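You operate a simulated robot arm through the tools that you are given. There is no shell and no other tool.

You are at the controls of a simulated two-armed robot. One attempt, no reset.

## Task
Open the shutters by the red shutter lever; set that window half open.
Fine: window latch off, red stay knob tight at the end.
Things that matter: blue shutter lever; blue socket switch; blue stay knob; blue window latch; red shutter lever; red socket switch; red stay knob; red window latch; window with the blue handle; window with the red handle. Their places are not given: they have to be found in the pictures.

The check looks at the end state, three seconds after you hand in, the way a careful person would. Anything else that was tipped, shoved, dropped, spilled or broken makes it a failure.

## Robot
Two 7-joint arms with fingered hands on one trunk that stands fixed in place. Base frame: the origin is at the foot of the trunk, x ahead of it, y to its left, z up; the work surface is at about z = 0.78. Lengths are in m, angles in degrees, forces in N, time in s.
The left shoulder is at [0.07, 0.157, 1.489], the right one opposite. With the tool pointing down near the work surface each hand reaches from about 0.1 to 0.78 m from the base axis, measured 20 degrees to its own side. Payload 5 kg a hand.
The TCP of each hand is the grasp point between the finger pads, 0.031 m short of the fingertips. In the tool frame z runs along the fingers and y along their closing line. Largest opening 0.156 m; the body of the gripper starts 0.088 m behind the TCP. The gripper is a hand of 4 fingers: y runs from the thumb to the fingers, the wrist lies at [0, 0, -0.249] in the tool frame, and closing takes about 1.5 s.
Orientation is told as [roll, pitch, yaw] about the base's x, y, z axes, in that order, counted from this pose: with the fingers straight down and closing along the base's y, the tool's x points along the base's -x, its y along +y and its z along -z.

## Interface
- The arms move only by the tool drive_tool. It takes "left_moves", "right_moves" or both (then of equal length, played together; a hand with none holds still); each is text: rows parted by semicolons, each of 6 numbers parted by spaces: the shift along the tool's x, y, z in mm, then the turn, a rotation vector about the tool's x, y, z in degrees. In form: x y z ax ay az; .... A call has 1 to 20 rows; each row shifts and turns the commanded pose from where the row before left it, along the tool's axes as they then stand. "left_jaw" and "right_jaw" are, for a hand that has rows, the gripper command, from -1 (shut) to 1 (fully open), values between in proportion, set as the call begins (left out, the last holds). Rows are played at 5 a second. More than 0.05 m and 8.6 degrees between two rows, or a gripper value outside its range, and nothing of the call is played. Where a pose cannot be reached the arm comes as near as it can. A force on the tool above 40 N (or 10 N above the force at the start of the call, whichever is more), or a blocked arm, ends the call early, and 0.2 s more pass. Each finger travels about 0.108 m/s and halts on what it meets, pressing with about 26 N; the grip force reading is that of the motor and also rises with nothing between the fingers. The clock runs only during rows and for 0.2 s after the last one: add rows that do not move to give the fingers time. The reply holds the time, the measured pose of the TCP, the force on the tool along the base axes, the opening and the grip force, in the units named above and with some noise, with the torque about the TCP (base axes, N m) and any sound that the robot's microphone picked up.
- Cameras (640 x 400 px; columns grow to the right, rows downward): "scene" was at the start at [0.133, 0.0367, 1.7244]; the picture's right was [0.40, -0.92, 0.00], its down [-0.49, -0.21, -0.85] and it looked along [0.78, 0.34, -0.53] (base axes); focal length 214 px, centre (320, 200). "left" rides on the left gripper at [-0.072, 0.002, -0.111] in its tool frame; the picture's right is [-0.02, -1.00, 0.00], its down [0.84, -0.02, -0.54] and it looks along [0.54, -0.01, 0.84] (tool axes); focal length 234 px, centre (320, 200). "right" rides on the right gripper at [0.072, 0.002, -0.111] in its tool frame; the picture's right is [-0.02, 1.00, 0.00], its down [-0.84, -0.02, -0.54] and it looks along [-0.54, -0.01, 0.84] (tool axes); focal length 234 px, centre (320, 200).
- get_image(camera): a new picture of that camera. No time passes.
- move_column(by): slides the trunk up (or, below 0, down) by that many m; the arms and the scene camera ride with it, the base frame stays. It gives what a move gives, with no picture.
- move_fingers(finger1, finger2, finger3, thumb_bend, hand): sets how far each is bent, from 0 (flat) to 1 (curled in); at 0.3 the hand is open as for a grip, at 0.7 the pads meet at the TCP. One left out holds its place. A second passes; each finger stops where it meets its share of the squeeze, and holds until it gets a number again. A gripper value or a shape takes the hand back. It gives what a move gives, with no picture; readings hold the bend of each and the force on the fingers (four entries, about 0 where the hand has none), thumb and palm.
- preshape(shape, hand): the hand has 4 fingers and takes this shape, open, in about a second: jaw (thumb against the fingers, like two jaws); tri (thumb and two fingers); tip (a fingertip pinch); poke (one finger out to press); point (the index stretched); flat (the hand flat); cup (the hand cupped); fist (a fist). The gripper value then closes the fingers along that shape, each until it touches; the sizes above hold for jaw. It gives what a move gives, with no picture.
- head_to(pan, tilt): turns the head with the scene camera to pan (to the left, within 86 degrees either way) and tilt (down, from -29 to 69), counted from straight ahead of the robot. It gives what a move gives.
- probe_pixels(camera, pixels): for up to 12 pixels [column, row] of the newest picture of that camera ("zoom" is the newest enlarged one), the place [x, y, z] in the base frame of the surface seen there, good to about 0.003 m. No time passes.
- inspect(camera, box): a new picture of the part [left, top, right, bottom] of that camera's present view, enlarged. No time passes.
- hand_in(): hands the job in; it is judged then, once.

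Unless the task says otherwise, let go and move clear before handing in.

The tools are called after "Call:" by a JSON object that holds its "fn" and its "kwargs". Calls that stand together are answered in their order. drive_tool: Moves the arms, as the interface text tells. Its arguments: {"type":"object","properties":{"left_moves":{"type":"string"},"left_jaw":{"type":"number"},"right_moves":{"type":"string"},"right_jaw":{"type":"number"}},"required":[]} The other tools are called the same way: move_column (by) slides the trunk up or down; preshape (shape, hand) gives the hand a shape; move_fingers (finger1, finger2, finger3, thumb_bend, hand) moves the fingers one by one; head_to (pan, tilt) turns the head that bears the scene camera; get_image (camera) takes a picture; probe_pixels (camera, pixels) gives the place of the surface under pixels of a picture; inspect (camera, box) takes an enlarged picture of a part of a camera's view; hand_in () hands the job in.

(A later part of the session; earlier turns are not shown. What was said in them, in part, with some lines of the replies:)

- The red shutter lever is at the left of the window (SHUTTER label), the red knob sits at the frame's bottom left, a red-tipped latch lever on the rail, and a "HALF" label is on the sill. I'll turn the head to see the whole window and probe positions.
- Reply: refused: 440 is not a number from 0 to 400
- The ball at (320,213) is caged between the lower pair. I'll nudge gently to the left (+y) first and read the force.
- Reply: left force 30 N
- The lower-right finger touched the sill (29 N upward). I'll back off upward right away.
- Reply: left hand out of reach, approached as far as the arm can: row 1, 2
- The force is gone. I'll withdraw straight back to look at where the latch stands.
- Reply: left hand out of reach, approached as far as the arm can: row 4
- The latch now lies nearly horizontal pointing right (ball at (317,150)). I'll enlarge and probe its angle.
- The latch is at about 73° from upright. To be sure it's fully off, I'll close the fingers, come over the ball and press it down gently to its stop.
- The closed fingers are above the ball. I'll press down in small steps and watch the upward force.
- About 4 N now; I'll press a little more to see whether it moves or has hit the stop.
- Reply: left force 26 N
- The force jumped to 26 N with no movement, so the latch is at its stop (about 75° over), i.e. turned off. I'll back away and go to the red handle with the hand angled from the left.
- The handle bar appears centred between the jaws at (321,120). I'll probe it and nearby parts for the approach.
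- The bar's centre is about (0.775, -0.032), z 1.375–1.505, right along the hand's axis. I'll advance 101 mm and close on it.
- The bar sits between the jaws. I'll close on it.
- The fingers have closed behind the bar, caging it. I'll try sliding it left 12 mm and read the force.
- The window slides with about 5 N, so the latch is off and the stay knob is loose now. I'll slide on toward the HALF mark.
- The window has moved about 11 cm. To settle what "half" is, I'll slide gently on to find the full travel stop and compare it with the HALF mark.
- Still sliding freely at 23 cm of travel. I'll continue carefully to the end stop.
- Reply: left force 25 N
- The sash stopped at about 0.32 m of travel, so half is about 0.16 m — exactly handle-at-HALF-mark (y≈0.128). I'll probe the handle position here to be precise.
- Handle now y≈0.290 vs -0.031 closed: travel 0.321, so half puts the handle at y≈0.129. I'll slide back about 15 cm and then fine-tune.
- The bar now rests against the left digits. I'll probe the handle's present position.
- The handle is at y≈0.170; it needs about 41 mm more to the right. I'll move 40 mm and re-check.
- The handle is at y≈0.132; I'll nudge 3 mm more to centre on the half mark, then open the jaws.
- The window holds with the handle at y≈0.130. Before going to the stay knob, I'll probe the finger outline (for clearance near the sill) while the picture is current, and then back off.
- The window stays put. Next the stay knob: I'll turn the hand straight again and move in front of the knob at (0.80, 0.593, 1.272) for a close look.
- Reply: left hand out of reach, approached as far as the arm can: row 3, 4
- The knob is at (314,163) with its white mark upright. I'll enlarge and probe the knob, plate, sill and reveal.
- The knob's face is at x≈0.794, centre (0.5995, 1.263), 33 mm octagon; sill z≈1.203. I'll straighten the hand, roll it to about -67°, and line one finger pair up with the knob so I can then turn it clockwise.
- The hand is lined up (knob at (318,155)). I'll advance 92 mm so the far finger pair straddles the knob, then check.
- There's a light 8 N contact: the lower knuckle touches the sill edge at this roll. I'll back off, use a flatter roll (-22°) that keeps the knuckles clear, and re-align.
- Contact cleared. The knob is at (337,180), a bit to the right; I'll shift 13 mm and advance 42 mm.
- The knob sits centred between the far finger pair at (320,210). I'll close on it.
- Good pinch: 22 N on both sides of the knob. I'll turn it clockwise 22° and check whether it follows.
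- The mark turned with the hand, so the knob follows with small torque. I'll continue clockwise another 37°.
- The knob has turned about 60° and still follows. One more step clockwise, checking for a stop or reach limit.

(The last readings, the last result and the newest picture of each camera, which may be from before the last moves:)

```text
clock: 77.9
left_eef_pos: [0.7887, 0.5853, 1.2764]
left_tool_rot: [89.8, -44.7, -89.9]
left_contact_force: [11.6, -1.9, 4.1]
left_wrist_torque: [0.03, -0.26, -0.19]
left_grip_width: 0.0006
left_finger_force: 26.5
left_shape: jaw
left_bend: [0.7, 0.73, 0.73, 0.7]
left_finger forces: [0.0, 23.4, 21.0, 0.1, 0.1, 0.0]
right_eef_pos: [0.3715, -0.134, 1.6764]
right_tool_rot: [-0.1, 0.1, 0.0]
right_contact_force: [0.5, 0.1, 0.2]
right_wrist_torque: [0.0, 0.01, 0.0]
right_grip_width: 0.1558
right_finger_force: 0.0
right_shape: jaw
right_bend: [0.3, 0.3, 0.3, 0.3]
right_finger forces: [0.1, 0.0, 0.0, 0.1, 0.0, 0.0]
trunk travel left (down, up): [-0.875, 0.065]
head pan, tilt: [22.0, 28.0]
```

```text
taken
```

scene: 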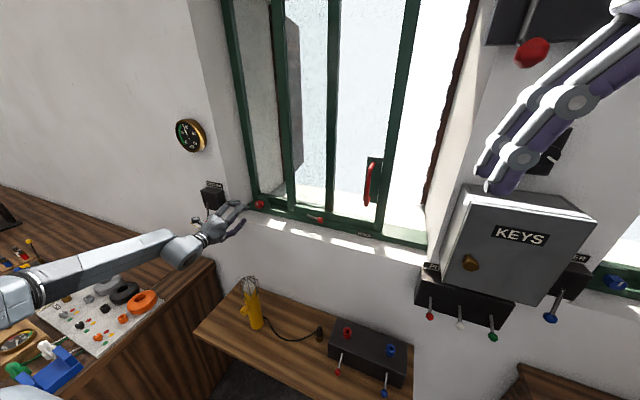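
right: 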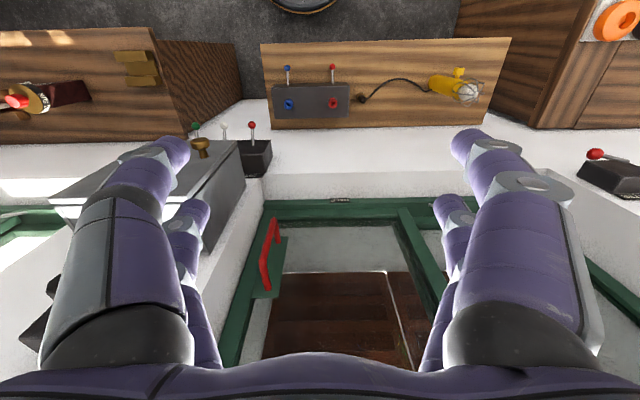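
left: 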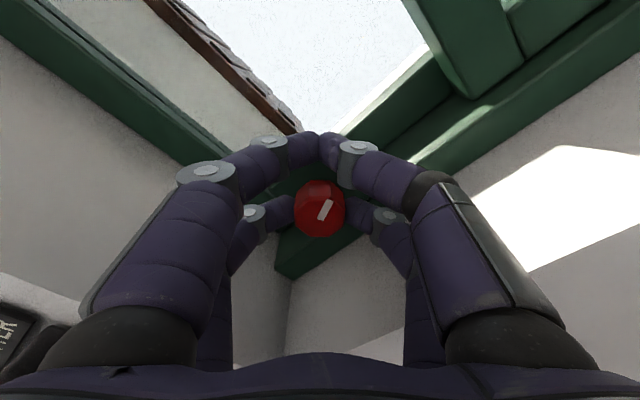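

The knob has turned about 67° with no stop yet. I'll regrip: open, back off 40 mm, roll back 90° around the knob axis.

Call:
{"fn": "drive_tool", "kwargs": {"left_moves": "0 0 0 0 0 0; 0 0 0 0 0 0; 0 0 0 0 0 0", "left_jaw": -0.4}}

Call:
{"fn": "drive_tool", "kwargs": {"left_moves": "0 0 -20 0 0 0; 0 0 -20 0 0 0; 0.18 2.74 0 0 0 -7.5; 0.18 2.74 0 0 0 -7.5; 0.18 2.74 0 0 0 -7.5; 0.18 2.74 0 0 0 -7.5; 0.18 2.74 0 0 0 -7.5; 0.18 2.74 0 0 0 -7.5; 0.18 2.74 0 0 0 -7.5; 0.18 2.74 0 0 0 -7.5; 0.18 2.74 0 0 0 -7.5; 0.18 2.74 0 0 0 -7.5; 0.18 2.74 0 0 0 -7.5; 0.18 2.74 0 0 0 -7.5; 0 0 0 0 0 0"}}

Call:
{"fn": "get_image", "kwargs": {"camera": "left"}}

```text
clock: 78.7
left_eef_pos: [0.7877, 0.5853, 1.276]
left_tool_rot: [89.9, -44.8, -90.0]
left_contact_force: [0.0, -1.0, -0.2]
left_wrist_torque: [0.01, 0.03, -0.01]
left_grip_width: 0.0462
left_finger_force: 0.0
left_shape: jaw
left_bend: [0.74, 0.74, 0.74, 0.7]
left_finger forces: [0.0, 0.0, 0.0, 0.1, 0.1, 0.1]
right_eef_pos: [0.3706, -0.1338, 1.6777]
right_tool_rot: [0.0, 0.0, 0.0]
right_contact_force: [-0.3, 0.1, -0.3]
right_wrist_torque: [0.05, 0.04, 0.0]
right_grip_width: 0.156
right_finger_force: 0.0
right_shape: jaw
right_bend: [0.3, 0.3, 0.3, 0.3]
right_finger forces: [0.0, 0.1, 0.0, 0.0, 0.0, 0.0]
trunk travel left (down, up): [-0.875, 0.065]
head pan, tilt: [22.0, 28.0]
```

```text
clock: 81.9
left_eef_pos: [0.7469, 0.6155, 1.277]
left_tool_rot: [-90.0, -45.0, 90.0]
left_contact_force: [0.1, 0.3, 0.7]
left_wrist_torque: [0.02, -0.01, -0.02]
left_grip_width: 0.0465
left_finger_force: 0.1
left_shape: jaw
left_bend: [0.74, 0.74, 0.74, 0.7]
left_finger forces: [0.1, 0.0, 0.0, 0.0, 0.0, 0.0]
right_eef_pos: [0.3684, -0.1331, 1.6769]
right_tool_rot: [0.0, 0.1, 0.1]
right_contact_force: [0.5, -0.3, 0.2]
right_wrist_torque: [-0.01, -0.02, 0.0]
right_grip_width: 0.1559
right_finger_force: 0.1
right_shape: jaw
right_bend: [0.3, 0.3, 0.3, 0.3]
right_finger forces: [0.0, 0.1, 0.1, 0.0, 0.1, 0.0]
trunk travel left (down, up): [-0.875, 0.065]
head pan, tilt: [22.0, 28.0]
```

```text
taken
```

left: 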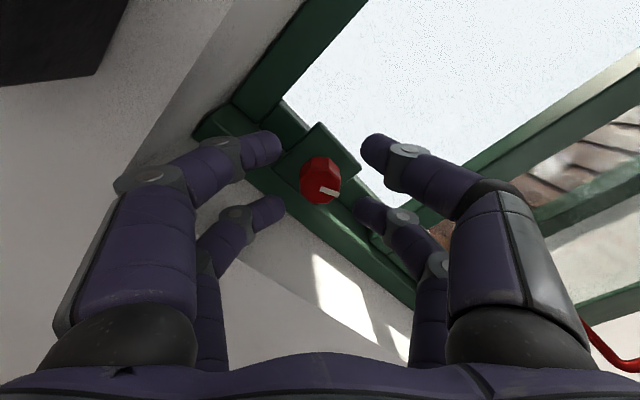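

The knob's mark now points about 67° clockwise of its start. I'll advance again to straddle it and watch for sill contact.

Call:
{"fn": "drive_tool", "kwargs": {"left_moves": "0 0 15 0 0 0; 0 0 15 0 0 0; 0 0 10 0 0 0; 0 0 0 0 0 0"}}

Call:
{"fn": "get_image", "kwargs": {"camera": "left"}}

```text
clock: 82.9
left_eef_pos: [0.7862, 0.6139, 1.2749]
left_tool_rot: [-89.9, -45.1, 90.0]
left_contact_force: [-0.1, 0.4, 1.3]
left_wrist_torque: [0.04, 0.01, 0.02]
left_grip_width: 0.0467
left_finger_force: 0.0
left_shape: jaw
left_bend: [0.74, 0.74, 0.74, 0.7]
left_finger forces: [0.0, 0.0, 0.1, 0.1, 0.1, 0.0]
right_eef_pos: [0.3687, -0.1333, 1.6775]
right_tool_rot: [0.0, -0.1, -0.1]
right_contact_force: [0.0, -0.2, -0.5]
right_wrist_torque: [-0.02, -0.01, 0.03]
right_grip_width: 0.1561
right_finger_force: 0.1
right_shape: jaw
right_bend: [0.3, 0.3, 0.3, 0.3]
right_finger forces: [0.0, 0.0, 0.0, 0.0, 0.1, 0.0]
trunk travel left (down, up): [-0.875, 0.065]
head pan, tilt: [22.0, 28.0]
```

```text
taken
```

left: 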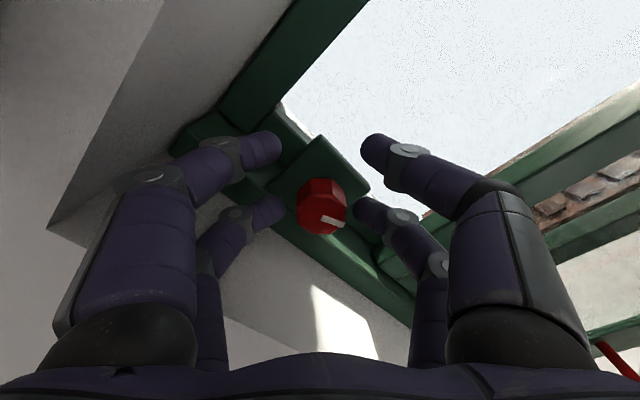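

No contact and the knob is centred. I'll close on it and turn clockwise another 60°, watching for a stop.

Call:
{"fn": "drive_tool", "kwargs": {"left_moves": "0 0 0 0 0 0; 0 0 0 0 0 0; 0 0 0 0 0 0; 0 0 0 0 0 0", "left_jaw": -1}}

Call:
{"fn": "drive_tool", "kwargs": {"left_moves": "0.18 -2.74 0 0 0 7.5; 0.18 -2.74 0 0 0 7.5; 0.18 -2.74 0 0 0 7.5; 0.18 -2.74 0 0 0 7.5"}}

Call:
{"fn": "get_image", "kwargs": {"camera": "left"}}

```text
clock: 83.9
left_eef_pos: [0.7872, 0.6145, 1.2749]
left_tool_rot: [-89.9, -45.2, 89.9]
left_contact_force: [2.1, 0.7, 0.8]
left_wrist_torque: [0.0, -0.06, 0.02]
left_grip_width: 0.0002
left_finger_force: 26.0
left_shape: jaw
left_bend: [0.7, 0.73, 0.73, 0.7]
left_finger forces: [0.0, 22.9, 22.7, 0.0, 0.0, 0.0]
right_eef_pos: [0.3693, -0.1336, 1.6773]
right_tool_rot: [0.0, 0.0, 0.0]
right_contact_force: [-0.5, -0.2, -0.1]
right_wrist_torque: [0.04, 0.04, 0.0]
right_grip_width: 0.156
right_finger_force: 0.2
right_shape: jaw
right_bend: [0.3, 0.3, 0.3, 0.3]
right_finger forces: [0.0, 0.1, 0.0, 0.0, 0.1, 0.0]
trunk travel left (down, up): [-0.875, 0.065]
head pan, tilt: [22.0, 28.0]
```

```text
clock: 84.9
left_eef_pos: [0.7876, 0.6064, 1.282]
left_tool_rot: [-89.6, -75.3, 89.6]
left_contact_force: [1.0, 2.8, -1.9]
left_wrist_torque: [0.0, 0.03, 0.05]
left_grip_width: 0.0005
left_finger_force: 25.9
left_shape: jaw
left_bend: [0.7, 0.73, 0.73, 0.7]
left_finger forces: [0.1, 25.0, 22.4, 0.0, 0.1, 0.0]
right_eef_pos: [0.3701, -0.1322, 1.6767]
right_tool_rot: [0.1, -0.1, 0.1]
right_contact_force: [0.5, 0.1, 0.4]
right_wrist_torque: [-0.02, 0.01, -0.02]
right_grip_width: 0.1559
right_finger_force: 0.0
right_shape: jaw
right_bend: [0.3, 0.3, 0.3, 0.3]
right_finger forces: [0.1, 0.0, 0.1, 0.0, 0.0, 0.1]
trunk travel left (down, up): [-0.875, 0.065]
head pan, tilt: [22.0, 28.0]
```

```text
taken
```

left: 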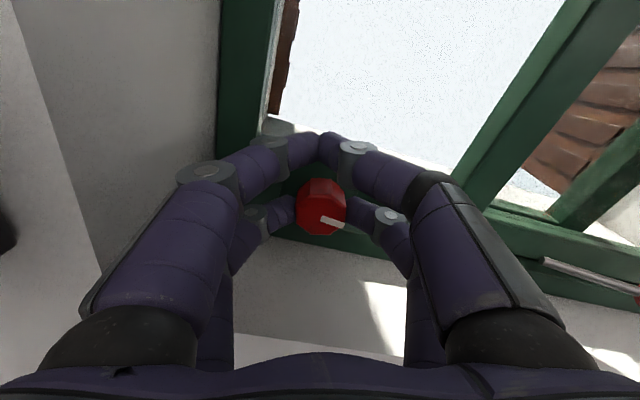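

I want to read the knob's mark angle accurately, so I'll enlarge this view.

Call:
{"fn": "inspect", "kwargs": {"camera": "left", "box": [270, 160, 370, 250]}}

Call:
{"fn": "inspect", "kwargs": {"camera": "scene", "box": [200, 170, 300, 240]}}

```text
4.44 times, centred on (320, 205) of left
```

zoom: 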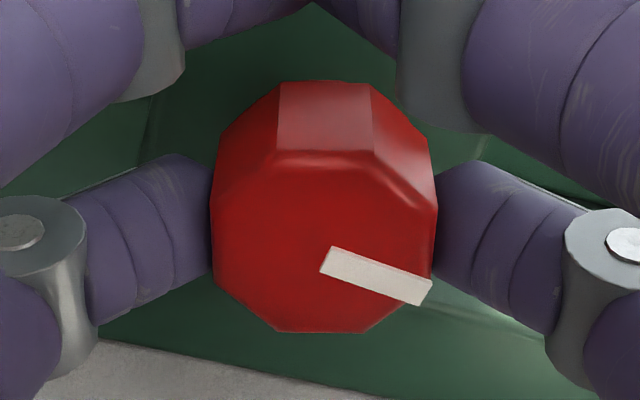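

```text
5.71 times, centred on (250, 205) of scene
```

zoom: 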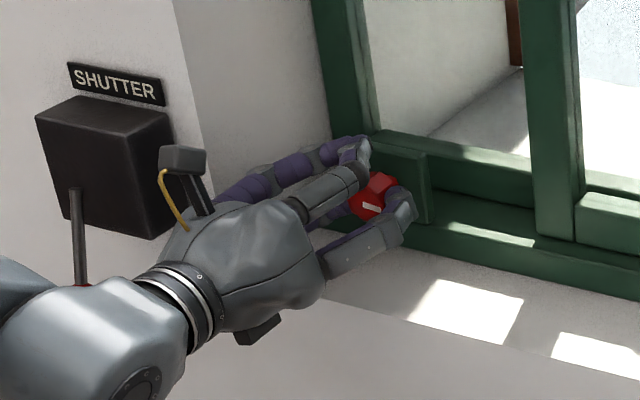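

The mark is at about 97° from its start, so it's following. I'll keep turning clockwise in steps.

Call:
{"fn": "drive_tool", "kwargs": {"left_moves": "0.18 -2.74 0 0 0 7.5; 0.18 -2.74 0 0 0 7.5; 0.18 -2.74 0 0 0 7.5"}}

Call:
{"fn": "inspect", "kwargs": {"camera": "left", "box": [270, 160, 370, 250]}}

```text
clock: 85.7
left_eef_pos: [0.7863, 0.5986, 1.281]
left_tool_rot: [89.0, -82.3, -89.0]
left_contact_force: [1.9, 3.6, -2.7]
left_wrist_torque: [0.07, 0.03, 0.14]
left_grip_width: 0.0005
left_finger_force: 25.8
left_shape: jaw
left_bend: [0.7, 0.73, 0.73, 0.7]
left_finger forces: [0.0, 26.2, 22.3, 0.1, 0.0, 0.0]
right_eef_pos: [0.3687, -0.1314, 1.677]
right_tool_rot: [-0.1, 0.1, 0.2]
right_contact_force: [0.0, -0.2, -0.7]
right_wrist_torque: [-0.01, 0.01, 0.03]
right_grip_width: 0.1559
right_finger_force: 0.0
right_shape: jaw
right_bend: [0.3, 0.3, 0.3, 0.3]
right_finger forces: [0.1, 0.0, 0.0, 0.0, 0.0, 0.0]
trunk travel left (down, up): [-0.875, 0.065]
head pan, tilt: [22.0, 28.0]
```

```text
4.44 times, centred on (320, 205) of left
```

zoom: 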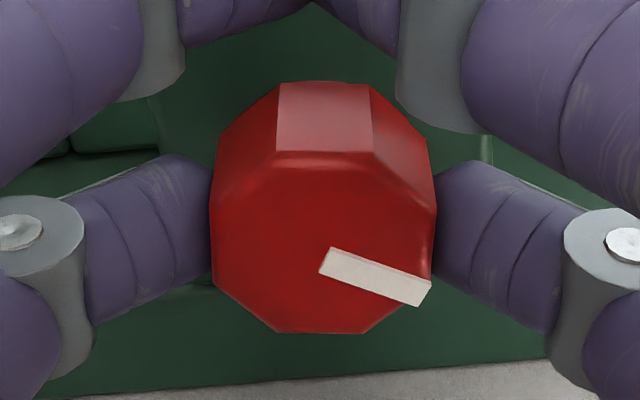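

Now about 120° and still following without a stop. I'll continue another 37°.

Call:
{"fn": "drive_tool", "kwargs": {"left_moves": "0.18 -2.74 0 0 0 7.5; 0.18 -2.74 0 0 0 7.5; 0.18 -2.74 0 0 0 7.5; 0.18 -2.74 0 0 0 7.5; 0.18 -2.74 0 0 0 7.5"}}

Call:
{"fn": "inspect", "kwargs": {"camera": "left", "box": [270, 160, 370, 250]}}

```text
clock: 86.9
left_eef_pos: [0.7883, 0.5935, 1.2702]
left_tool_rot: [89.4, -44.9, -89.3]
left_contact_force: [2.9, 16.7, -16.6]
left_wrist_torque: [-0.38, 0.3, 0.31]
left_grip_width: 0.0003
left_finger_force: 26.4
left_shape: jaw
left_bend: [0.7, 0.73, 0.74, 0.7]
left_finger forces: [0.0, 31.9, 17.2, 0.0, 0.1, 0.1]
right_eef_pos: [0.3727, -0.1251, 1.6773]
right_tool_rot: [-0.3, 0.1, 0.1]
right_contact_force: [-0.2, -0.6, -0.4]
right_wrist_torque: [-0.03, 0.0, 0.0]
right_grip_width: 0.1557
right_finger_force: 0.0
right_shape: jaw
right_bend: [0.3, 0.3, 0.3, 0.3]
right_finger forces: [0.1, 0.1, 0.1, 0.1, 0.0, 0.0]
trunk travel left (down, up): [-0.875, 0.065]
head pan, tilt: [22.0, 28.0]
```

```text
4.44 times, centred on (320, 205) of left
```

zoom: 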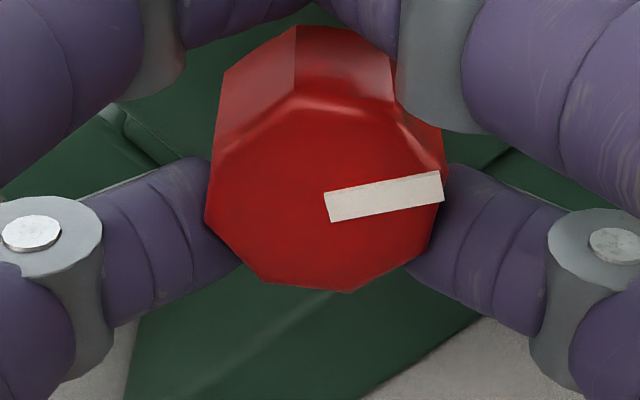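

The knob stopped turning (mark held at about 122° while the hand went on, force rose to 17 N) — it has hit the tight stop. I'll open the jaws and look at the knob.

Call:
{"fn": "drive_tool", "kwargs": {"left_moves": "0 0 0 0 0 0; 0 0 0 0 0 0; 0 0 0 0 0 0", "left_jaw": -0.4}}

Call:
{"fn": "drive_tool", "kwargs": {"left_moves": "0 0 -20 0 0 0; 0 0 -25 0 0 0; 0.18 2.74 0 0 0 -7.5; 0.18 2.74 0 0 0 -7.5; 0.18 2.74 0 0 0 -7.5; 0.18 2.74 0 0 0 -7.5; 0.18 2.74 0 0 0 -7.5; 0.18 2.74 0 0 0 -7.5; 0 0 0 0 0 0"}}

Call:
{"fn": "get_image", "kwargs": {"camera": "left"}}

Call:
{"fn": "inspect", "kwargs": {"camera": "left", "box": [260, 130, 400, 230]}}

```text
clock: 87.7
left_eef_pos: [0.7867, 0.5875, 1.2773]
left_tool_rot: [90.1, -44.9, -90.0]
left_contact_force: [0.1, -0.1, -0.6]
left_wrist_torque: [-0.01, -0.03, -0.03]
left_grip_width: 0.0465
left_finger_force: 0.0
left_shape: jaw
left_bend: [0.74, 0.74, 0.74, 0.7]
left_finger forces: [0.0, 0.0, 0.0, 0.1, 0.0, 0.1]
right_eef_pos: [0.37, -0.1304, 1.6771]
right_tool_rot: [-0.1, 0.0, 0.1]
right_contact_force: [0.1, 0.7, -0.3]
right_wrist_torque: [-0.01, 0.01, -0.01]
right_grip_width: 0.156
right_finger_force: 0.0
right_shape: jaw
right_bend: [0.3, 0.3, 0.3, 0.3]
right_finger forces: [0.1, 0.1, 0.0, 0.1, 0.0, 0.1]
trunk travel left (down, up): [-0.875, 0.065]
head pan, tilt: [22.0, 28.0]
```

```text
clock: 89.7
left_eef_pos: [0.7424, 0.6018, 1.2831]
left_tool_rot: [51.2, -89.9, -51.2]
left_contact_force: [-0.8, 0.3, -0.6]
left_wrist_torque: [-0.01, 0.02, 0.01]
left_grip_width: 0.0466
left_finger_force: 0.0
left_shape: jaw
left_bend: [0.74, 0.74, 0.74, 0.7]
left_finger forces: [0.1, 0.0, 0.1, 0.1, 0.0, 0.0]
right_eef_pos: [0.3689, -0.1326, 1.6781]
right_tool_rot: [0.0, 0.0, 0.0]
right_contact_force: [0.4, -0.2, 0.5]
right_wrist_torque: [-0.04, 0.0, 0.01]
right_grip_width: 0.1561
right_finger_force: 0.1
right_shape: jaw
right_bend: [0.3, 0.3, 0.3, 0.3]
right_finger forces: [0.0, 0.0, 0.1, 0.0, 0.1, 0.0]
trunk travel left (down, up): [-0.875, 0.065]
head pan, tilt: [22.0, 28.0]
```

```text
taken
```

left: 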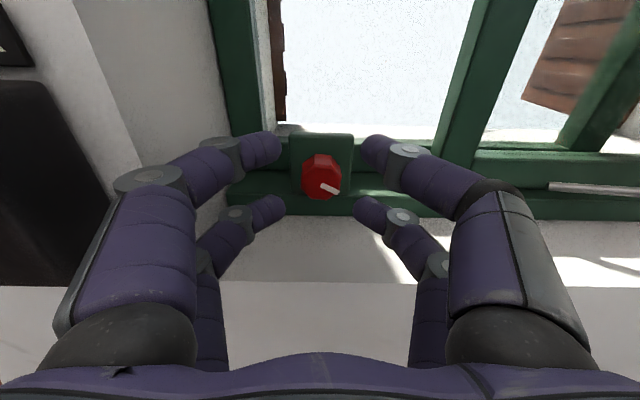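

```text
4.00 times, centred on (330, 180) of left
```

zoom: 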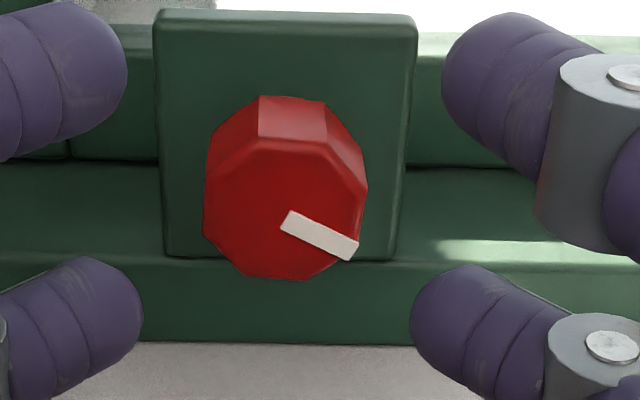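

The mark rests near 118° after release. To make sure it's really at the tight stop, I'll regrip flat-on and try to turn it a bit further.

Call:
{"fn": "drive_tool", "kwargs": {"left_moves": "0.2 2.0 0 0 0 -7.9; 0.2 2.89 0 0 0 -7.9; 0.2 2.89 0 0 0 -7.9; 0.2 2.89 0 0 0 -7.9; 0.2 2.89 0 0 0 -7.9; 0 0 15 0 0 0; 0 0 15 0 0 0; 0 0 14 0 0 0; 0 0 0 0 0 0"}}

Call:
{"fn": "inspect", "kwargs": {"camera": "left", "box": [240, 140, 400, 260]}}

Call:
{"fn": "drive_tool", "kwargs": {"left_moves": "0 0 0 0 0 0; 0 0 0 0 0 0; 0 0 0 0 0 0; 0 0 0 0 0 0", "left_jaw": -1}}

Call:
{"fn": "inspect", "kwargs": {"camera": "left", "box": [270, 160, 370, 250]}}

```text
clock: 91.7
left_eef_pos: [0.7843, 0.6137, 1.2771]
left_tool_rot: [-89.9, -50.6, 90.1]
left_contact_force: [0.1, -0.5, 0.1]
left_wrist_torque: [0.01, 0.01, 0.0]
left_grip_width: 0.0466
left_finger_force: 0.0
left_shape: jaw
left_bend: [0.74, 0.74, 0.74, 0.7]
left_finger forces: [0.1, 0.1, 0.1, 0.0, 0.0, 0.0]
right_eef_pos: [0.3683, -0.1325, 1.6764]
right_tool_rot: [0.0, 0.0, 0.0]
right_contact_force: [0.3, 0.4, -0.1]
right_wrist_torque: [0.03, 0.01, 0.02]
right_grip_width: 0.1559
right_finger_force: 0.1
right_shape: jaw
right_bend: [0.3, 0.3, 0.3, 0.3]
right_finger forces: [0.0, 0.0, 0.0, 0.1, 0.1, 0.1]
trunk travel left (down, up): [-0.875, 0.065]
head pan, tilt: [22.0, 28.0]
```

```text
3.33 times, centred on (320, 200) of left
```

zoom: 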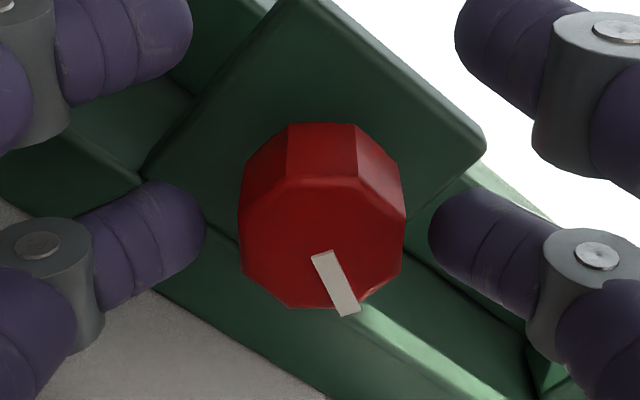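

```text
clock: 92.7
left_eef_pos: [0.7862, 0.6127, 1.2767]
left_tool_rot: [-89.8, -50.8, 89.8]
left_contact_force: [1.4, -0.8, -1.4]
left_wrist_torque: [-0.04, -0.03, -0.02]
left_grip_width: 0.0003
left_finger_force: 25.8
left_shape: jaw
left_bend: [0.7, 0.73, 0.73, 0.7]
left_finger forces: [0.1, 22.6, 22.1, 0.0, 0.0, 0.1]
right_eef_pos: [0.3703, -0.1332, 1.6789]
right_tool_rot: [0.0, 0.0, 0.0]
right_contact_force: [0.0, 0.2, -1.0]
right_wrist_torque: [-0.01, 0.02, -0.02]
right_grip_width: 0.156
right_finger_force: 0.0
right_shape: jaw
right_bend: [0.3, 0.3, 0.3, 0.3]
right_finger forces: [0.0, 0.0, 0.0, 0.0, 0.0, 0.0]
trunk travel left (down, up): [-0.875, 0.065]
head pan, tilt: [22.0, 28.0]
```

```text
4.44 times, centred on (320, 205) of left
```

zoom: 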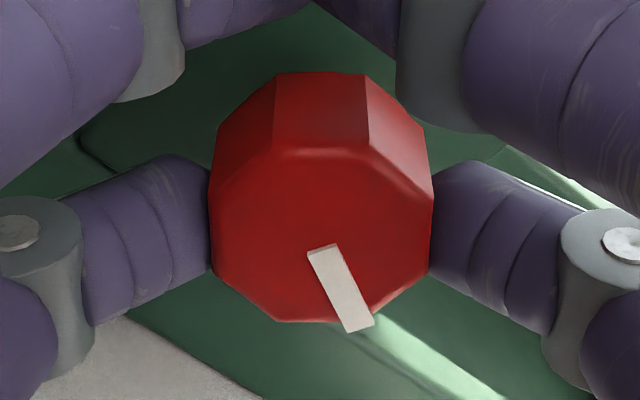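

Gripped flat-on, mark at about 115°. I'll turn clockwise 21° more and see whether it moves.

Call:
{"fn": "drive_tool", "kwargs": {"left_moves": "0.16 -2.56 0 0 0 7; 0.16 -2.56 0 0 0 7; 0.16 -2.56 0 0 0 7; 0 0 0 0 0 0"}}

Call:
{"fn": "inspect", "kwargs": {"camera": "left", "box": [270, 160, 370, 250]}}

```text
clock: 93.7
left_eef_pos: [0.7864, 0.6063, 1.2774]
left_tool_rot: [-88.4, -71.6, 88.4]
left_contact_force: [-4.3, -6.6, -17.1]
left_wrist_torque: [-0.44, 0.42, -0.16]
left_grip_width: 0.0004
left_finger_force: 25.9
left_shape: jaw
left_bend: [0.7, 0.73, 0.73, 0.7]
left_finger forces: [0.1, 29.4, 21.6, 0.1, 0.0, 0.0]
right_eef_pos: [0.3711, -0.1328, 1.6776]
right_tool_rot: [0.0, 0.1, 0.0]
right_contact_force: [-0.1, -0.5, -0.3]
right_wrist_torque: [0.01, 0.01, -0.01]
right_grip_width: 0.1562
right_finger_force: 0.2
right_shape: jaw
right_bend: [0.3, 0.3, 0.3, 0.3]
right_finger forces: [0.1, 0.0, 0.1, 0.0, 0.0, 0.0]
trunk travel left (down, up): [-0.875, 0.065]
head pan, tilt: [22.0, 28.0]
```

```text
4.44 times, centred on (320, 205) of left
```

zoom: 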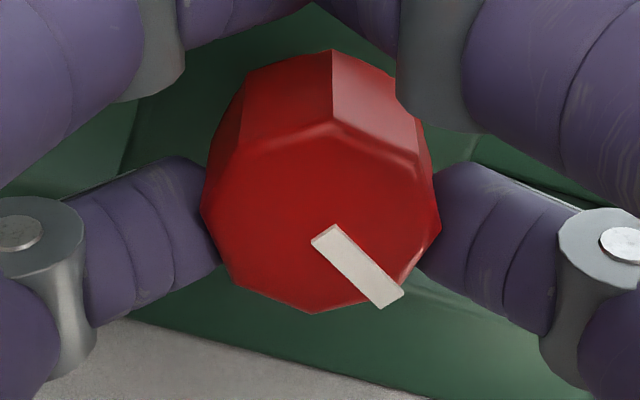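

The mark barely moved (about 120°) while the hand slipped with 0.44 Nm of torque, so the knob is tight at its stop. I'll release and back away.

Call:
{"fn": "drive_tool", "kwargs": {"left_moves": "0 0 0 0 0 0; 0 0 0 0 0 0; 0 0 0 0 0 0", "left_jaw": -0.35}}

Call:
{"fn": "drive_tool", "kwargs": {"left_moves": "0 0 -25 0 0 0; 0 0 -35 0 0 0; 0 0 -35 0 0 0; 0 0 0 0 0 6; 0 0 0 0 0 6; 0 0 0 0 0 6; 0 0 0 0 0 0"}}

Call:
{"fn": "get_image", "kwargs": {"camera": "left"}}

Call:
{"fn": "inspect", "kwargs": {"camera": "left", "box": [240, 110, 400, 210]}}

```text
clock: 94.5
left_eef_pos: [0.7869, 0.6064, 1.2833]
left_tool_rot: [-90.0, -71.7, 90.2]
left_contact_force: [0.3, 0.3, 0.6]
left_wrist_torque: [-0.01, -0.02, 0.01]
left_grip_width: 0.0502
left_finger_force: 0.1
left_shape: jaw
left_bend: [0.74, 0.74, 0.74, 0.7]
left_finger forces: [0.1, 0.0, 0.1, 0.1, 0.1, 0.1]
right_eef_pos: [0.3692, -0.133, 1.6765]
right_tool_rot: [0.0, 0.0, 0.1]
right_contact_force: [0.4, 0.1, 0.0]
right_wrist_torque: [0.0, -0.01, -0.01]
right_grip_width: 0.1558
right_finger_force: 0.1
right_shape: jaw
right_bend: [0.3, 0.3, 0.3, 0.3]
right_finger forces: [0.1, 0.0, 0.1, 0.0, 0.1, 0.1]
trunk travel left (down, up): [-0.875, 0.065]
head pan, tilt: [22.0, 28.0]
```

```text
clock: 96.1
left_eef_pos: [0.692, 0.6065, 1.2803]
left_tool_rot: [-64.2, -89.7, 64.1]
left_contact_force: [0.2, 0.9, -0.3]
left_wrist_torque: [0.0, -0.02, 0.03]
left_grip_width: 0.0507
left_finger_force: 0.1
left_shape: jaw
left_bend: [0.74, 0.74, 0.74, 0.7]
left_finger forces: [0.0, 0.1, 0.0, 0.0, 0.0, 0.1]
right_eef_pos: [0.369, -0.134, 1.6772]
right_tool_rot: [0.0, -0.1, 0.1]
right_contact_force: [0.7, -0.1, -0.5]
right_wrist_torque: [0.01, 0.02, -0.01]
right_grip_width: 0.1561
right_finger_force: 0.1
right_shape: jaw
right_bend: [0.3, 0.3, 0.3, 0.3]
right_finger forces: [0.0, 0.1, 0.0, 0.0, 0.0, 0.0]
trunk travel left (down, up): [-0.875, 0.065]
head pan, tilt: [22.0, 28.0]
```

```text
taken
```

left: 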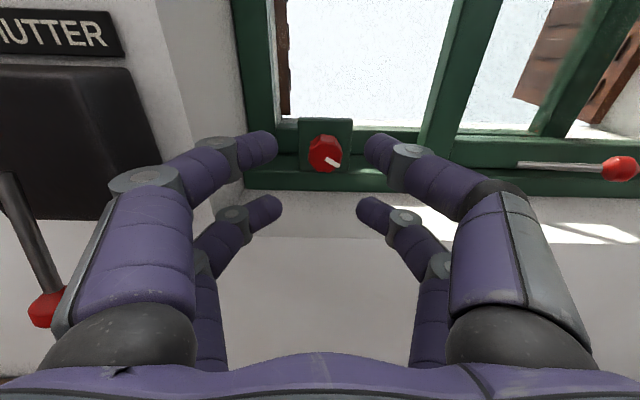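

```text
4.00 times, centred on (320, 160) of left
```

zoom: 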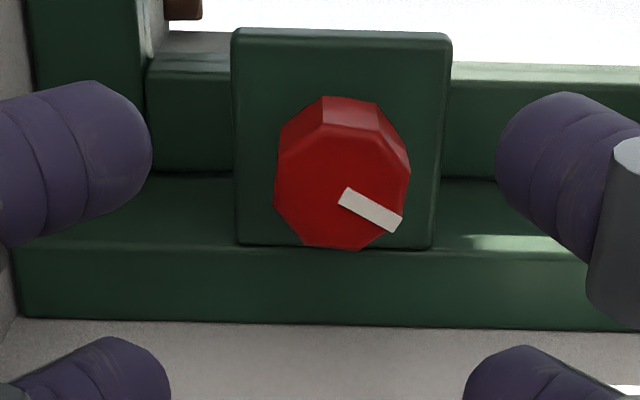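

The knob mark stays at about 118° after release. I'll retreat up and right toward the handle for a gentle check that the window is now held, and check the whole scene.

Call:
{"fn": "drive_tool", "kwargs": {"left_moves": "-40 0 0 0 0 0; -40 -10 0 0 0 0; -40 -20 0 0 0 0; -40 -20 0 0 0 0; 0 -40 0 6.25 0 0; 0 -40 0 6.25 0 0; 0 -40 0 6.25 0 0; 0 -40 0 6.25 0 0; 0 -36.2 16.9 0 0 0; 0 -36.2 16.9 0 0 0; 0 -36.2 16.9 0 0 0; 0 -36.2 16.9 0 0 0; 0 0 0 0 0 0", "left_jaw": -1}}

Call:
{"fn": "get_image", "kwargs": {"camera": "left"}}

Call:
{"fn": "head_to", "kwargs": {"pan": 25, "tilt": 22}}

Call:
{"fn": "get_image", "kwargs": {"camera": "scene"}}

```text
clock: 98.9
left_eef_pos: [0.6634, 0.2394, 1.4462]
left_tool_rot: [-101.1, -89.7, 76.0]
left_contact_force: [-0.9, 0.1, 0.3]
left_wrist_torque: [-0.01, 0.02, 0.0]
left_grip_width: 0.0002
left_finger_force: 25.8
left_shape: jaw
left_bend: [0.7, 0.7, 0.7, 0.7]
left_finger forces: [0.0, 0.1, 0.0, 0.0, 0.0, 0.0]
right_eef_pos: [0.369, -0.1332, 1.6772]
right_tool_rot: [0.0, -0.1, 0.0]
right_contact_force: [-0.2, 0.3, 0.3]
right_wrist_torque: [0.01, 0.01, 0.02]
right_grip_width: 0.1558
right_finger_force: 0.1
right_shape: jaw
right_bend: [0.3, 0.3, 0.3, 0.3]
right_finger forces: [0.1, 0.0, 0.1, 0.1, 0.1, 0.0]
trunk travel left (down, up): [-0.875, 0.065]
head pan, tilt: [22.0, 28.0]
```

```text
taken
```

left: 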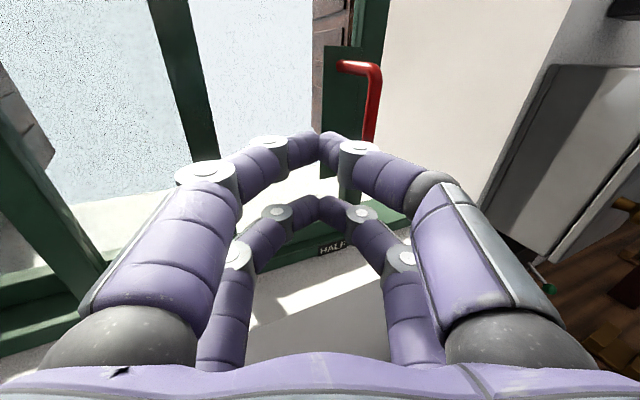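

```text
clock: 99.5
left_eef_pos: [0.6643, 0.2401, 1.4461]
left_tool_rot: [-103.2, -89.7, 78.3]
left_contact_force: [0.4, -0.4, -0.8]
left_wrist_torque: [-0.03, 0.0, -0.02]
left_grip_width: 0.0
left_finger_force: 26.5
left_shape: jaw
left_bend: [0.7, 0.7, 0.7, 0.7]
left_finger forces: [0.1, 0.0, 0.1, 0.0, 0.0, 0.0]
right_eef_pos: [0.3688, -0.1323, 1.6765]
right_tool_rot: [0.0, 0.0, 0.0]
right_contact_force: [0.6, -0.3, 0.0]
right_wrist_torque: [-0.01, 0.01, -0.03]
right_grip_width: 0.1562
right_finger_force: 0.1
right_shape: jaw
right_bend: [0.3, 0.3, 0.3, 0.3]
right_finger forces: [0.0, 0.0, 0.0, 0.1, 0.1, 0.0]
trunk travel left (down, up): [-0.875, 0.065]
head pan, tilt: [25.0, 22.0]
```

```text
taken
```

scene: 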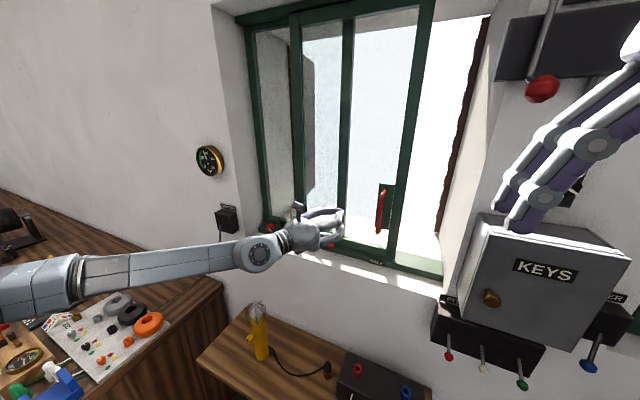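

I'll probe the handle now, then advance beside it (left side) for a gentle push test.

Call:
{"fn": "probe_pixels", "kwargs": {"camera": "scene", "pixels": [[380, 205], [381, 215], [379, 225], [377, 262], [411, 150], [437, 150]]}}

Call:
{"fn": "drive_tool", "kwargs": {"left_moves": "0 0 40 0 0 0; 0 0 40 0 0 0; 0 0 32 0 0 0; 0 0 0 0 0 0"}}

Call:
{"fn": "get_image", "kwargs": {"camera": "left"}}

```text
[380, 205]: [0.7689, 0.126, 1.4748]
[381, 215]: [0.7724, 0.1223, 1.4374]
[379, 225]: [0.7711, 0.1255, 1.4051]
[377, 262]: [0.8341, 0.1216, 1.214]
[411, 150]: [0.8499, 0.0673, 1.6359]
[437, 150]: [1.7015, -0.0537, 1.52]
```

```text
clock: 100.5
left_eef_pos: [0.7654, 0.1953, 1.4439]
left_tool_rot: [-105.4, -89.6, 80.4]
left_contact_force: [-0.5, 0.5, -0.1]
left_wrist_torque: [-0.03, -0.04, -0.01]
left_grip_width: 0.0003
left_finger_force: 26.3
left_shape: jaw
left_bend: [0.7, 0.7, 0.7, 0.7]
left_finger forces: [0.0, 0.1, 0.0, 0.1, 0.1, 0.0]
right_eef_pos: [0.3679, -0.1321, 1.6776]
right_tool_rot: [0.0, 0.0, -0.1]
right_contact_force: [-0.3, -0.3, 0.0]
right_wrist_torque: [-0.02, -0.04, -0.04]
right_grip_width: 0.1559
right_finger_force: 0.1
right_shape: jaw
right_bend: [0.3, 0.3, 0.3, 0.3]
right_finger forces: [0.1, 0.0, 0.0, 0.0, 0.1, 0.0]
trunk travel left (down, up): [-0.875, 0.065]
head pan, tilt: [25.0, 22.0]
```

```text
taken
```

left: 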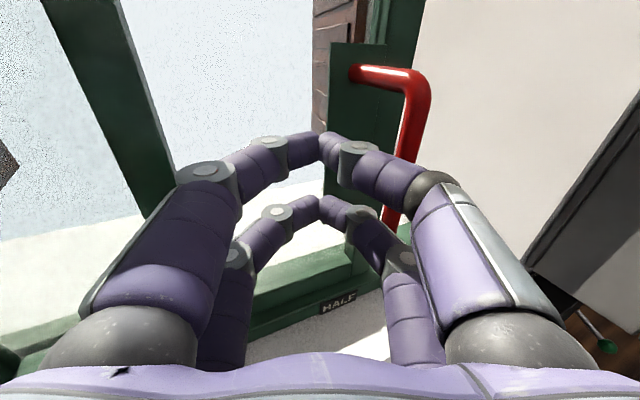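

The fingers are just left of the bar. I'll push right in small steps and monitor the force.

Call:
{"fn": "drive_tool", "kwargs": {"left_moves": "0 -3.62 1.69 0 0 0; 0 -3.62 1.69 0 0 0; 0 -3.62 1.69 0 0 0; 0 -3.62 1.69 0 0 0; 0 -3.62 1.69 0 0 0; 0 -3.62 1.69 0 0 0"}}

Call:
{"fn": "get_image", "kwargs": {"camera": "left"}}

```text
clock: 102.0
left_eef_pos: [0.7669, 0.1698, 1.4436]
left_tool_rot: [-104.9, -89.7, 80.0]
left_contact_force: [0.5, 0.4, -0.1]
left_wrist_torque: [0.03, 0.01, -0.01]
left_grip_width: 0.0002
left_finger_force: 25.8
left_shape: jaw
left_bend: [0.7, 0.7, 0.7, 0.7]
left_finger forces: [0.1, 0.1, 0.0, 0.1, 0.1, 0.1]
right_eef_pos: [0.3697, -0.1325, 1.6777]
right_tool_rot: [0.0, 0.0, -0.1]
right_contact_force: [0.9, -0.7, 0.6]
right_wrist_torque: [0.0, -0.02, 0.03]
right_grip_width: 0.1559
right_finger_force: 0.2
right_shape: jaw
right_bend: [0.3, 0.3, 0.3, 0.3]
right_finger forces: [0.0, 0.0, 0.0, 0.0, 0.0, 0.0]
trunk travel left (down, up): [-0.875, 0.065]
head pan, tilt: [25.0, 22.0]
```

```text
taken
```

left: 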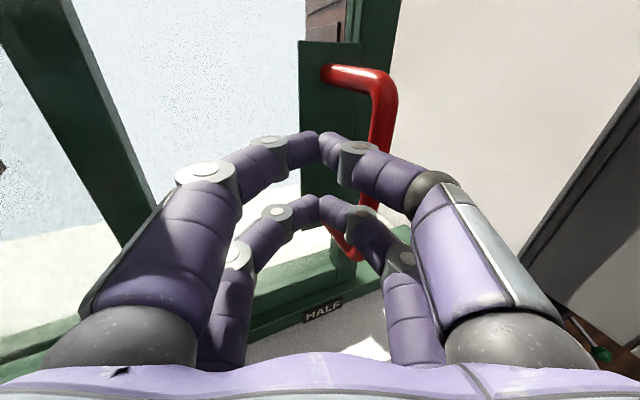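

Call:
{"fn": "drive_tool", "kwargs": {"left_moves": "0 -3.62 1.69 0 0 0; 0 -3.62 1.69 0 0 0"}}

Call:
{"fn": "drive_tool", "kwargs": {"left_moves": "0 -1.81 0.85 0 0 0; 0 -1.81 0.85 0 0 0"}}

Call:
{"fn": "get_image", "kwargs": {"camera": "left"}}

```text
clock: 102.5
left_eef_pos: [0.767, 0.1632, 1.4425]
left_tool_rot: [-108.6, -89.6, 83.7]
left_contact_force: [-3.2, 7.7, -0.6]
left_wrist_torque: [0.15, 0.06, -0.08]
left_grip_width: 0.0
left_finger_force: 26.0
left_shape: jaw
left_bend: [0.7, 0.7, 0.7, 0.7]
left_finger forces: [0.0, 0.0, 0.0, 0.0, 0.0, 0.1]
right_eef_pos: [0.3693, -0.1295, 1.6774]
right_tool_rot: [-0.1, 0.1, 0.1]
right_contact_force: [0.3, -0.6, -0.1]
right_wrist_torque: [-0.02, -0.01, -0.01]
right_grip_width: 0.156
right_finger_force: 0.0
right_shape: jaw
right_bend: [0.3, 0.3, 0.3, 0.3]
right_finger forces: [0.1, 0.1, 0.1, 0.0, 0.1, 0.0]
trunk travel left (down, up): [-0.875, 0.065]
head pan, tilt: [25.0, 22.0]
```

```text
clock: 103.2
left_eef_pos: [0.7664, 0.1619, 1.4432]
left_tool_rot: [-109.2, -89.5, 84.3]
left_contact_force: [-8.7, 15.1, -3.4]
left_wrist_torque: [0.41, 0.21, -0.15]
left_grip_width: 0.0
left_finger_force: 25.8
left_shape: jaw
left_bend: [0.7, 0.7, 0.7, 0.7]
left_finger forces: [0.0, 0.0, 0.0, 0.1, 0.0, 0.1]
right_eef_pos: [0.3684, -0.1276, 1.6788]
right_tool_rot: [-0.2, 0.0, 0.0]
right_contact_force: [0.6, -0.8, -0.1]
right_wrist_torque: [0.0, 0.01, 0.01]
right_grip_width: 0.1559
right_finger_force: 0.1
right_shape: jaw
right_bend: [0.3, 0.3, 0.3, 0.3]
right_finger forces: [0.1, 0.1, 0.1, 0.0, 0.0, 0.0]
trunk travel left (down, up): [-0.875, 0.065]
head pan, tilt: [25.0, 22.0]
```

```text
taken
```

left: 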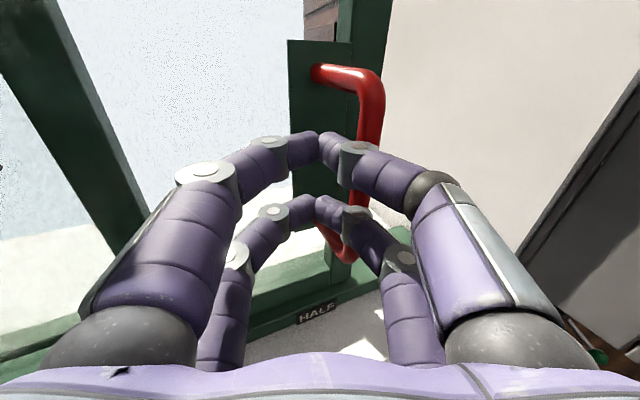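

The window resists 15 N without moving (it slid with 5 N before), so the stay is tight. I'll release and retreat.

Call:
{"fn": "drive_tool", "kwargs": {"left_moves": "0 4 -1.9 0 0 0; 0 9 -4.2 0 0 0; 0 9 -4.2 0 0 0; 0 0 -40 0 0 0; 0 0 -45 0 0 0; 0 0 -30 0 0 0; 0 20 0 0 0 0; 0 30 0 0 0 0; 0 0 0 0 0 0"}}

Call:
{"fn": "get_image", "kwargs": {"camera": "scene"}}

Call:
{"fn": "probe_pixels", "kwargs": {"camera": "scene", "pixels": [[380, 205], [381, 215], [379, 225], [377, 262]]}}

Call:
{"fn": "inspect", "kwargs": {"camera": "scene", "box": [200, 160, 460, 290]}}

```text
clock: 105.2
left_eef_pos: [0.6829, 0.2786, 1.443]
left_tool_rot: [-102.8, -89.7, 77.9]
left_contact_force: [0.1, -0.7, 0.4]
left_wrist_torque: [0.03, 0.02, 0.05]
left_grip_width: 0.0
left_finger_force: 26.1
left_shape: jaw
left_bend: [0.7, 0.7, 0.7, 0.7]
left_finger forces: [0.1, 0.0, 0.0, 0.1, 0.1, 0.0]
right_eef_pos: [0.3677, -0.1342, 1.6773]
right_tool_rot: [-0.1, 0.0, 0.1]
right_contact_force: [-0.3, 1.0, 0.9]
right_wrist_torque: [0.02, -0.03, 0.02]
right_grip_width: 0.1559
right_finger_force: 0.1
right_shape: jaw
right_bend: [0.3, 0.3, 0.3, 0.3]
right_finger forces: [0.1, 0.0, 0.0, 0.1, 0.0, 0.1]
trunk travel left (down, up): [-0.875, 0.065]
head pan, tilt: [25.0, 22.0]
```

```text
taken
```

scene: 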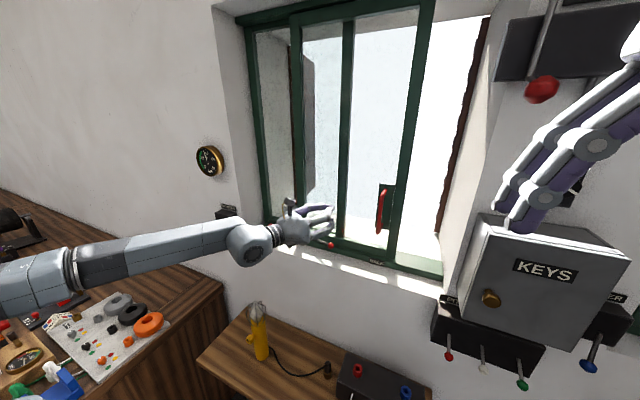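

```text
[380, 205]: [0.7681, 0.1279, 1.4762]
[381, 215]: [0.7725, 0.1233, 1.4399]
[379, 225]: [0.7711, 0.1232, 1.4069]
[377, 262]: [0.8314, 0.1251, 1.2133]
```

```text
2.46 times, centred on (330, 225) of scene
```

zoom: 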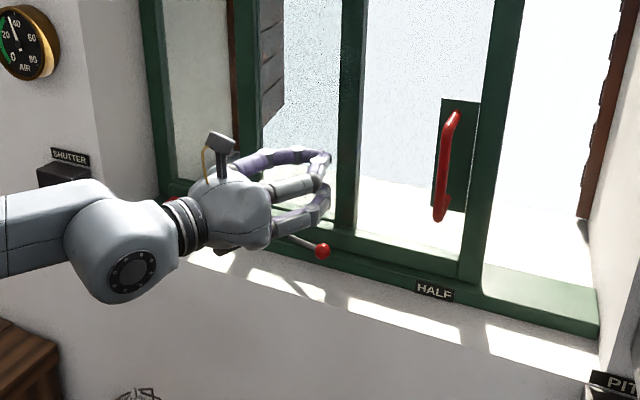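

Everything is holding: handle y≈0.127, latch over, label aligned. I'll pull the left hand back well clear and take a last look at the knob, latch and lever.

Call:
{"fn": "drive_tool", "kwargs": {"left_moves": "0 19.8 -38 0 0 0; 0 19.8 -38 0 0 0; 0 19.8 -38 0 0 0; 0 19.8 -38 0 0 0; 0 19.8 -30 0 0 0; 0 0 0 0 0 0", "left_jaw": 0.5}}

Call:
{"fn": "move_column", "kwargs": {"by": 0.05}}

Call:
{"fn": "head_to", "kwargs": {"pan": 28, "tilt": 28}}

Call:
{"fn": "get_image", "kwargs": {"camera": "scene"}}

Call:
{"fn": "inspect", "kwargs": {"camera": "scene", "box": [200, 150, 460, 290]}}

Call:
{"fn": "get_image", "kwargs": {"camera": "left"}}

```text
clock: 106.5
left_eef_pos: [0.562, 0.4427, 1.4426]
left_tool_rot: [-99.3, -89.7, 74.3]
left_contact_force: [0.3, 0.7, 0.1]
left_wrist_torque: [0.01, 0.01, -0.01]
left_grip_width: 0.1167
left_finger_force: 0.0
left_shape: jaw
left_bend: [0.27, 0.27, 0.27, 0.53]
left_finger forces: [0.1, 0.0, 0.1, 0.0, 0.1, 0.0]
right_eef_pos: [0.37, -0.1333, 1.6768]
right_tool_rot: [-0.1, -0.1, 0.0]
right_contact_force: [0.3, 0.1, -0.8]
right_wrist_torque: [-0.03, 0.04, -0.02]
right_grip_width: 0.1558
right_finger_force: 0.1
right_shape: jaw
right_bend: [0.3, 0.3, 0.3, 0.3]
right_finger forces: [0.1, 0.1, 0.0, 0.1, 0.0, 0.0]
trunk travel left (down, up): [-0.875, 0.065]
head pan, tilt: [25.0, 22.0]
```

```text
clock: 107.5
left_eef_pos: [0.5611, 0.4431, 1.493]
left_tool_rot: [-100.3, -89.6, 75.2]
left_contact_force: [0.1, 0.4, -0.1]
left_wrist_torque: [-0.02, -0.01, -0.01]
left_grip_width: 0.1164
left_finger_force: 0.1
left_shape: jaw
left_bend: [0.27, 0.27, 0.27, 0.53]
left_finger forces: [0.1, 0.0, 0.0, 0.0, 0.0, 0.0]
right_eef_pos: [0.3697, -0.1334, 1.7268]
right_tool_rot: [0.0, 0.0, 0.0]
right_contact_force: [-0.2, -0.6, -0.2]
right_wrist_torque: [-0.03, -0.01, 0.02]
right_grip_width: 0.1558
right_finger_force: 0.1
right_shape: jaw
right_bend: [0.3, 0.3, 0.3, 0.3]
right_finger forces: [0.0, 0.0, 0.1, 0.1, 0.0, 0.1]
trunk travel left (down, up): [-0.925, 0.015]
head pan, tilt: [25.0, 22.0]
```

```text
clock: 108.1
left_eef_pos: [0.5612, 0.4439, 1.4942]
left_tool_rot: [-101.8, -89.8, 76.8]
left_contact_force: [0.9, -0.7, 0.1]
left_wrist_torque: [-0.01, 0.0, -0.01]
left_grip_width: 0.1167
left_finger_force: 0.0
left_shape: jaw
left_bend: [0.27, 0.27, 0.27, 0.53]
left_finger forces: [0.0, 0.1, 0.0, 0.0, 0.0, 0.0]
right_eef_pos: [0.369, -0.1326, 1.7255]
right_tool_rot: [0.0, -0.1, 0.0]
right_contact_force: [-0.2, -0.4, -0.2]
right_wrist_torque: [0.01, 0.04, 0.0]
right_grip_width: 0.1557
right_finger_force: 0.0
right_shape: jaw
right_bend: [0.3, 0.3, 0.3, 0.3]
right_finger forces: [0.1, 0.0, 0.0, 0.1, 0.1, 0.0]
trunk travel left (down, up): [-0.925, 0.015]
head pan, tilt: [28.0, 28.0]
```

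```text
taken
```

scene: 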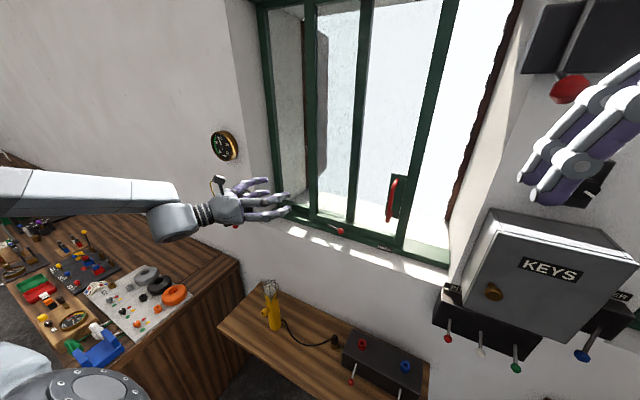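

```text
2.46 times, centred on (330, 220) of scene
```

zoom: 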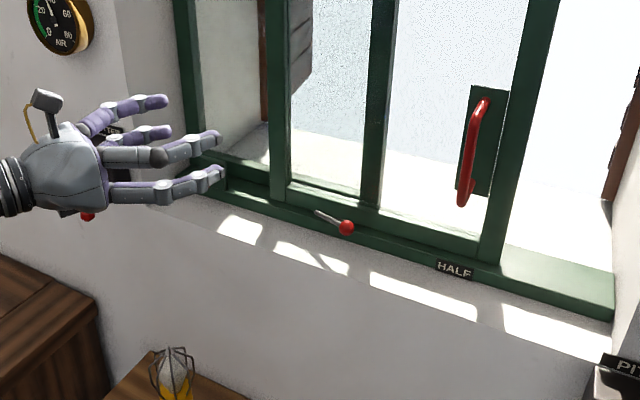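

```text
taken
```

left: 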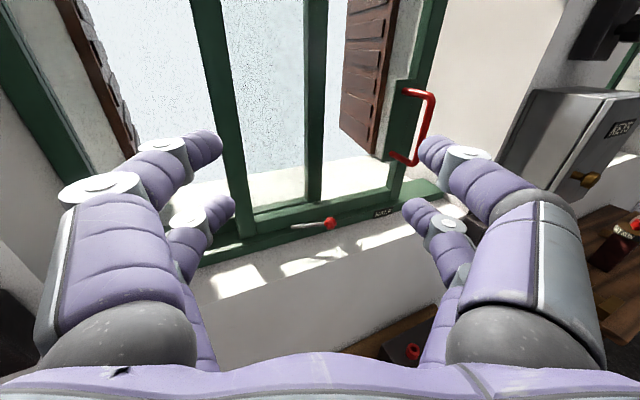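

The window, latch and shutters look right. I'll raise the left hand out of the way to view the knob and shutter lever one last time.

Call:
{"fn": "drive_tool", "kwargs": {"left_moves": "-45 0 0 0 0 0; -45 0 0 0 0 0; -45 0 0 0 0 0; -45 0 0 0 0 0; 0 0 0 0 0 0"}}

Call:
{"fn": "get_image", "kwargs": {"camera": "scene"}}

Call:
{"fn": "inspect", "kwargs": {"camera": "scene", "box": [210, 180, 360, 270]}}

Call:
{"fn": "probe_pixels", "kwargs": {"camera": "zoom", "pixels": [[552, 216], [520, 200], [480, 185]]}}

```text
clock: 109.3
left_eef_pos: [0.5607, 0.4432, 1.6754]
left_tool_rot: [-106.3, -89.7, 81.3]
left_contact_force: [0.3, -0.3, -0.4]
left_wrist_torque: [0.01, -0.01, 0.0]
left_grip_width: 0.1167
left_finger_force: 0.0
left_shape: jaw
left_bend: [0.27, 0.27, 0.27, 0.53]
left_finger forces: [0.1, 0.0, 0.1, 0.0, 0.0, 0.1]
right_eef_pos: [0.3682, -0.1336, 1.7275]
right_tool_rot: [0.0, 0.0, 0.0]
right_contact_force: [-0.6, 0.0, 0.0]
right_wrist_torque: [-0.01, 0.02, -0.02]
right_grip_width: 0.156
right_finger_force: 0.0
right_shape: jaw
right_bend: [0.3, 0.3, 0.3, 0.3]
right_finger forces: [0.0, 0.1, 0.1, 0.1, 0.0, 0.1]
trunk travel left (down, up): [-0.925, 0.015]
head pan, tilt: [28.0, 28.0]
```

```text
taken
```

scene: 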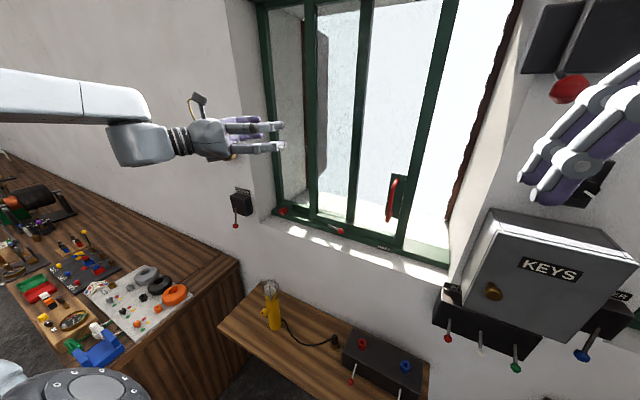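

```text
4.27 times, centred on (285, 225) of scene
```

zoom: 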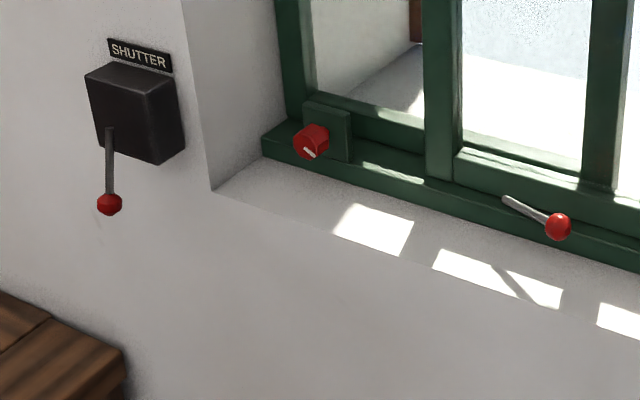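

```text
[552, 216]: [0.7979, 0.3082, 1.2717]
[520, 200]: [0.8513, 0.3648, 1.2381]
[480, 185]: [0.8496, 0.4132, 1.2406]
```

Final view: the red shutter lever is down with the shutters fully open. The latch is turned over at (558,226 in the zoom), the red knob is at its tight stop, and the handle lines up with HALF (y≈0.127). Both hands are clear, so I'm handing in.

Call:
{"fn": "hand_in", "kwargs": {}}

```text
The job is handed in.
```

The red window's shutters are open and the window is set half open, with its latch off and its stay knob tight. I've handed the job in and don't have the result yet.

- **Shutters:** the red shutter lever is straight down at its stop. The blue lever points the same way, and its shutters are open.
- **Window:** the sash moves about 0.32 m in all. I set it halfway, with the handle at y ≈ 0.127, in line with the HALF mark.
- **Latch:** it is turned about 75° to the right, to its stop. After that the window slid with about 5 N.
- **Stay knob:** I turned it clockwise about 120° to a firm stop. With the knob tight, the window did not move under a 15 N push.

While turning the latch I felt up to about 30 N. While reaching for the knob, a finger knuckle touched the sill at about 8 N. I saw nothing shifted or damaged. Both hands are well clear, and I didn't touch the blue controls or anything on the benches.
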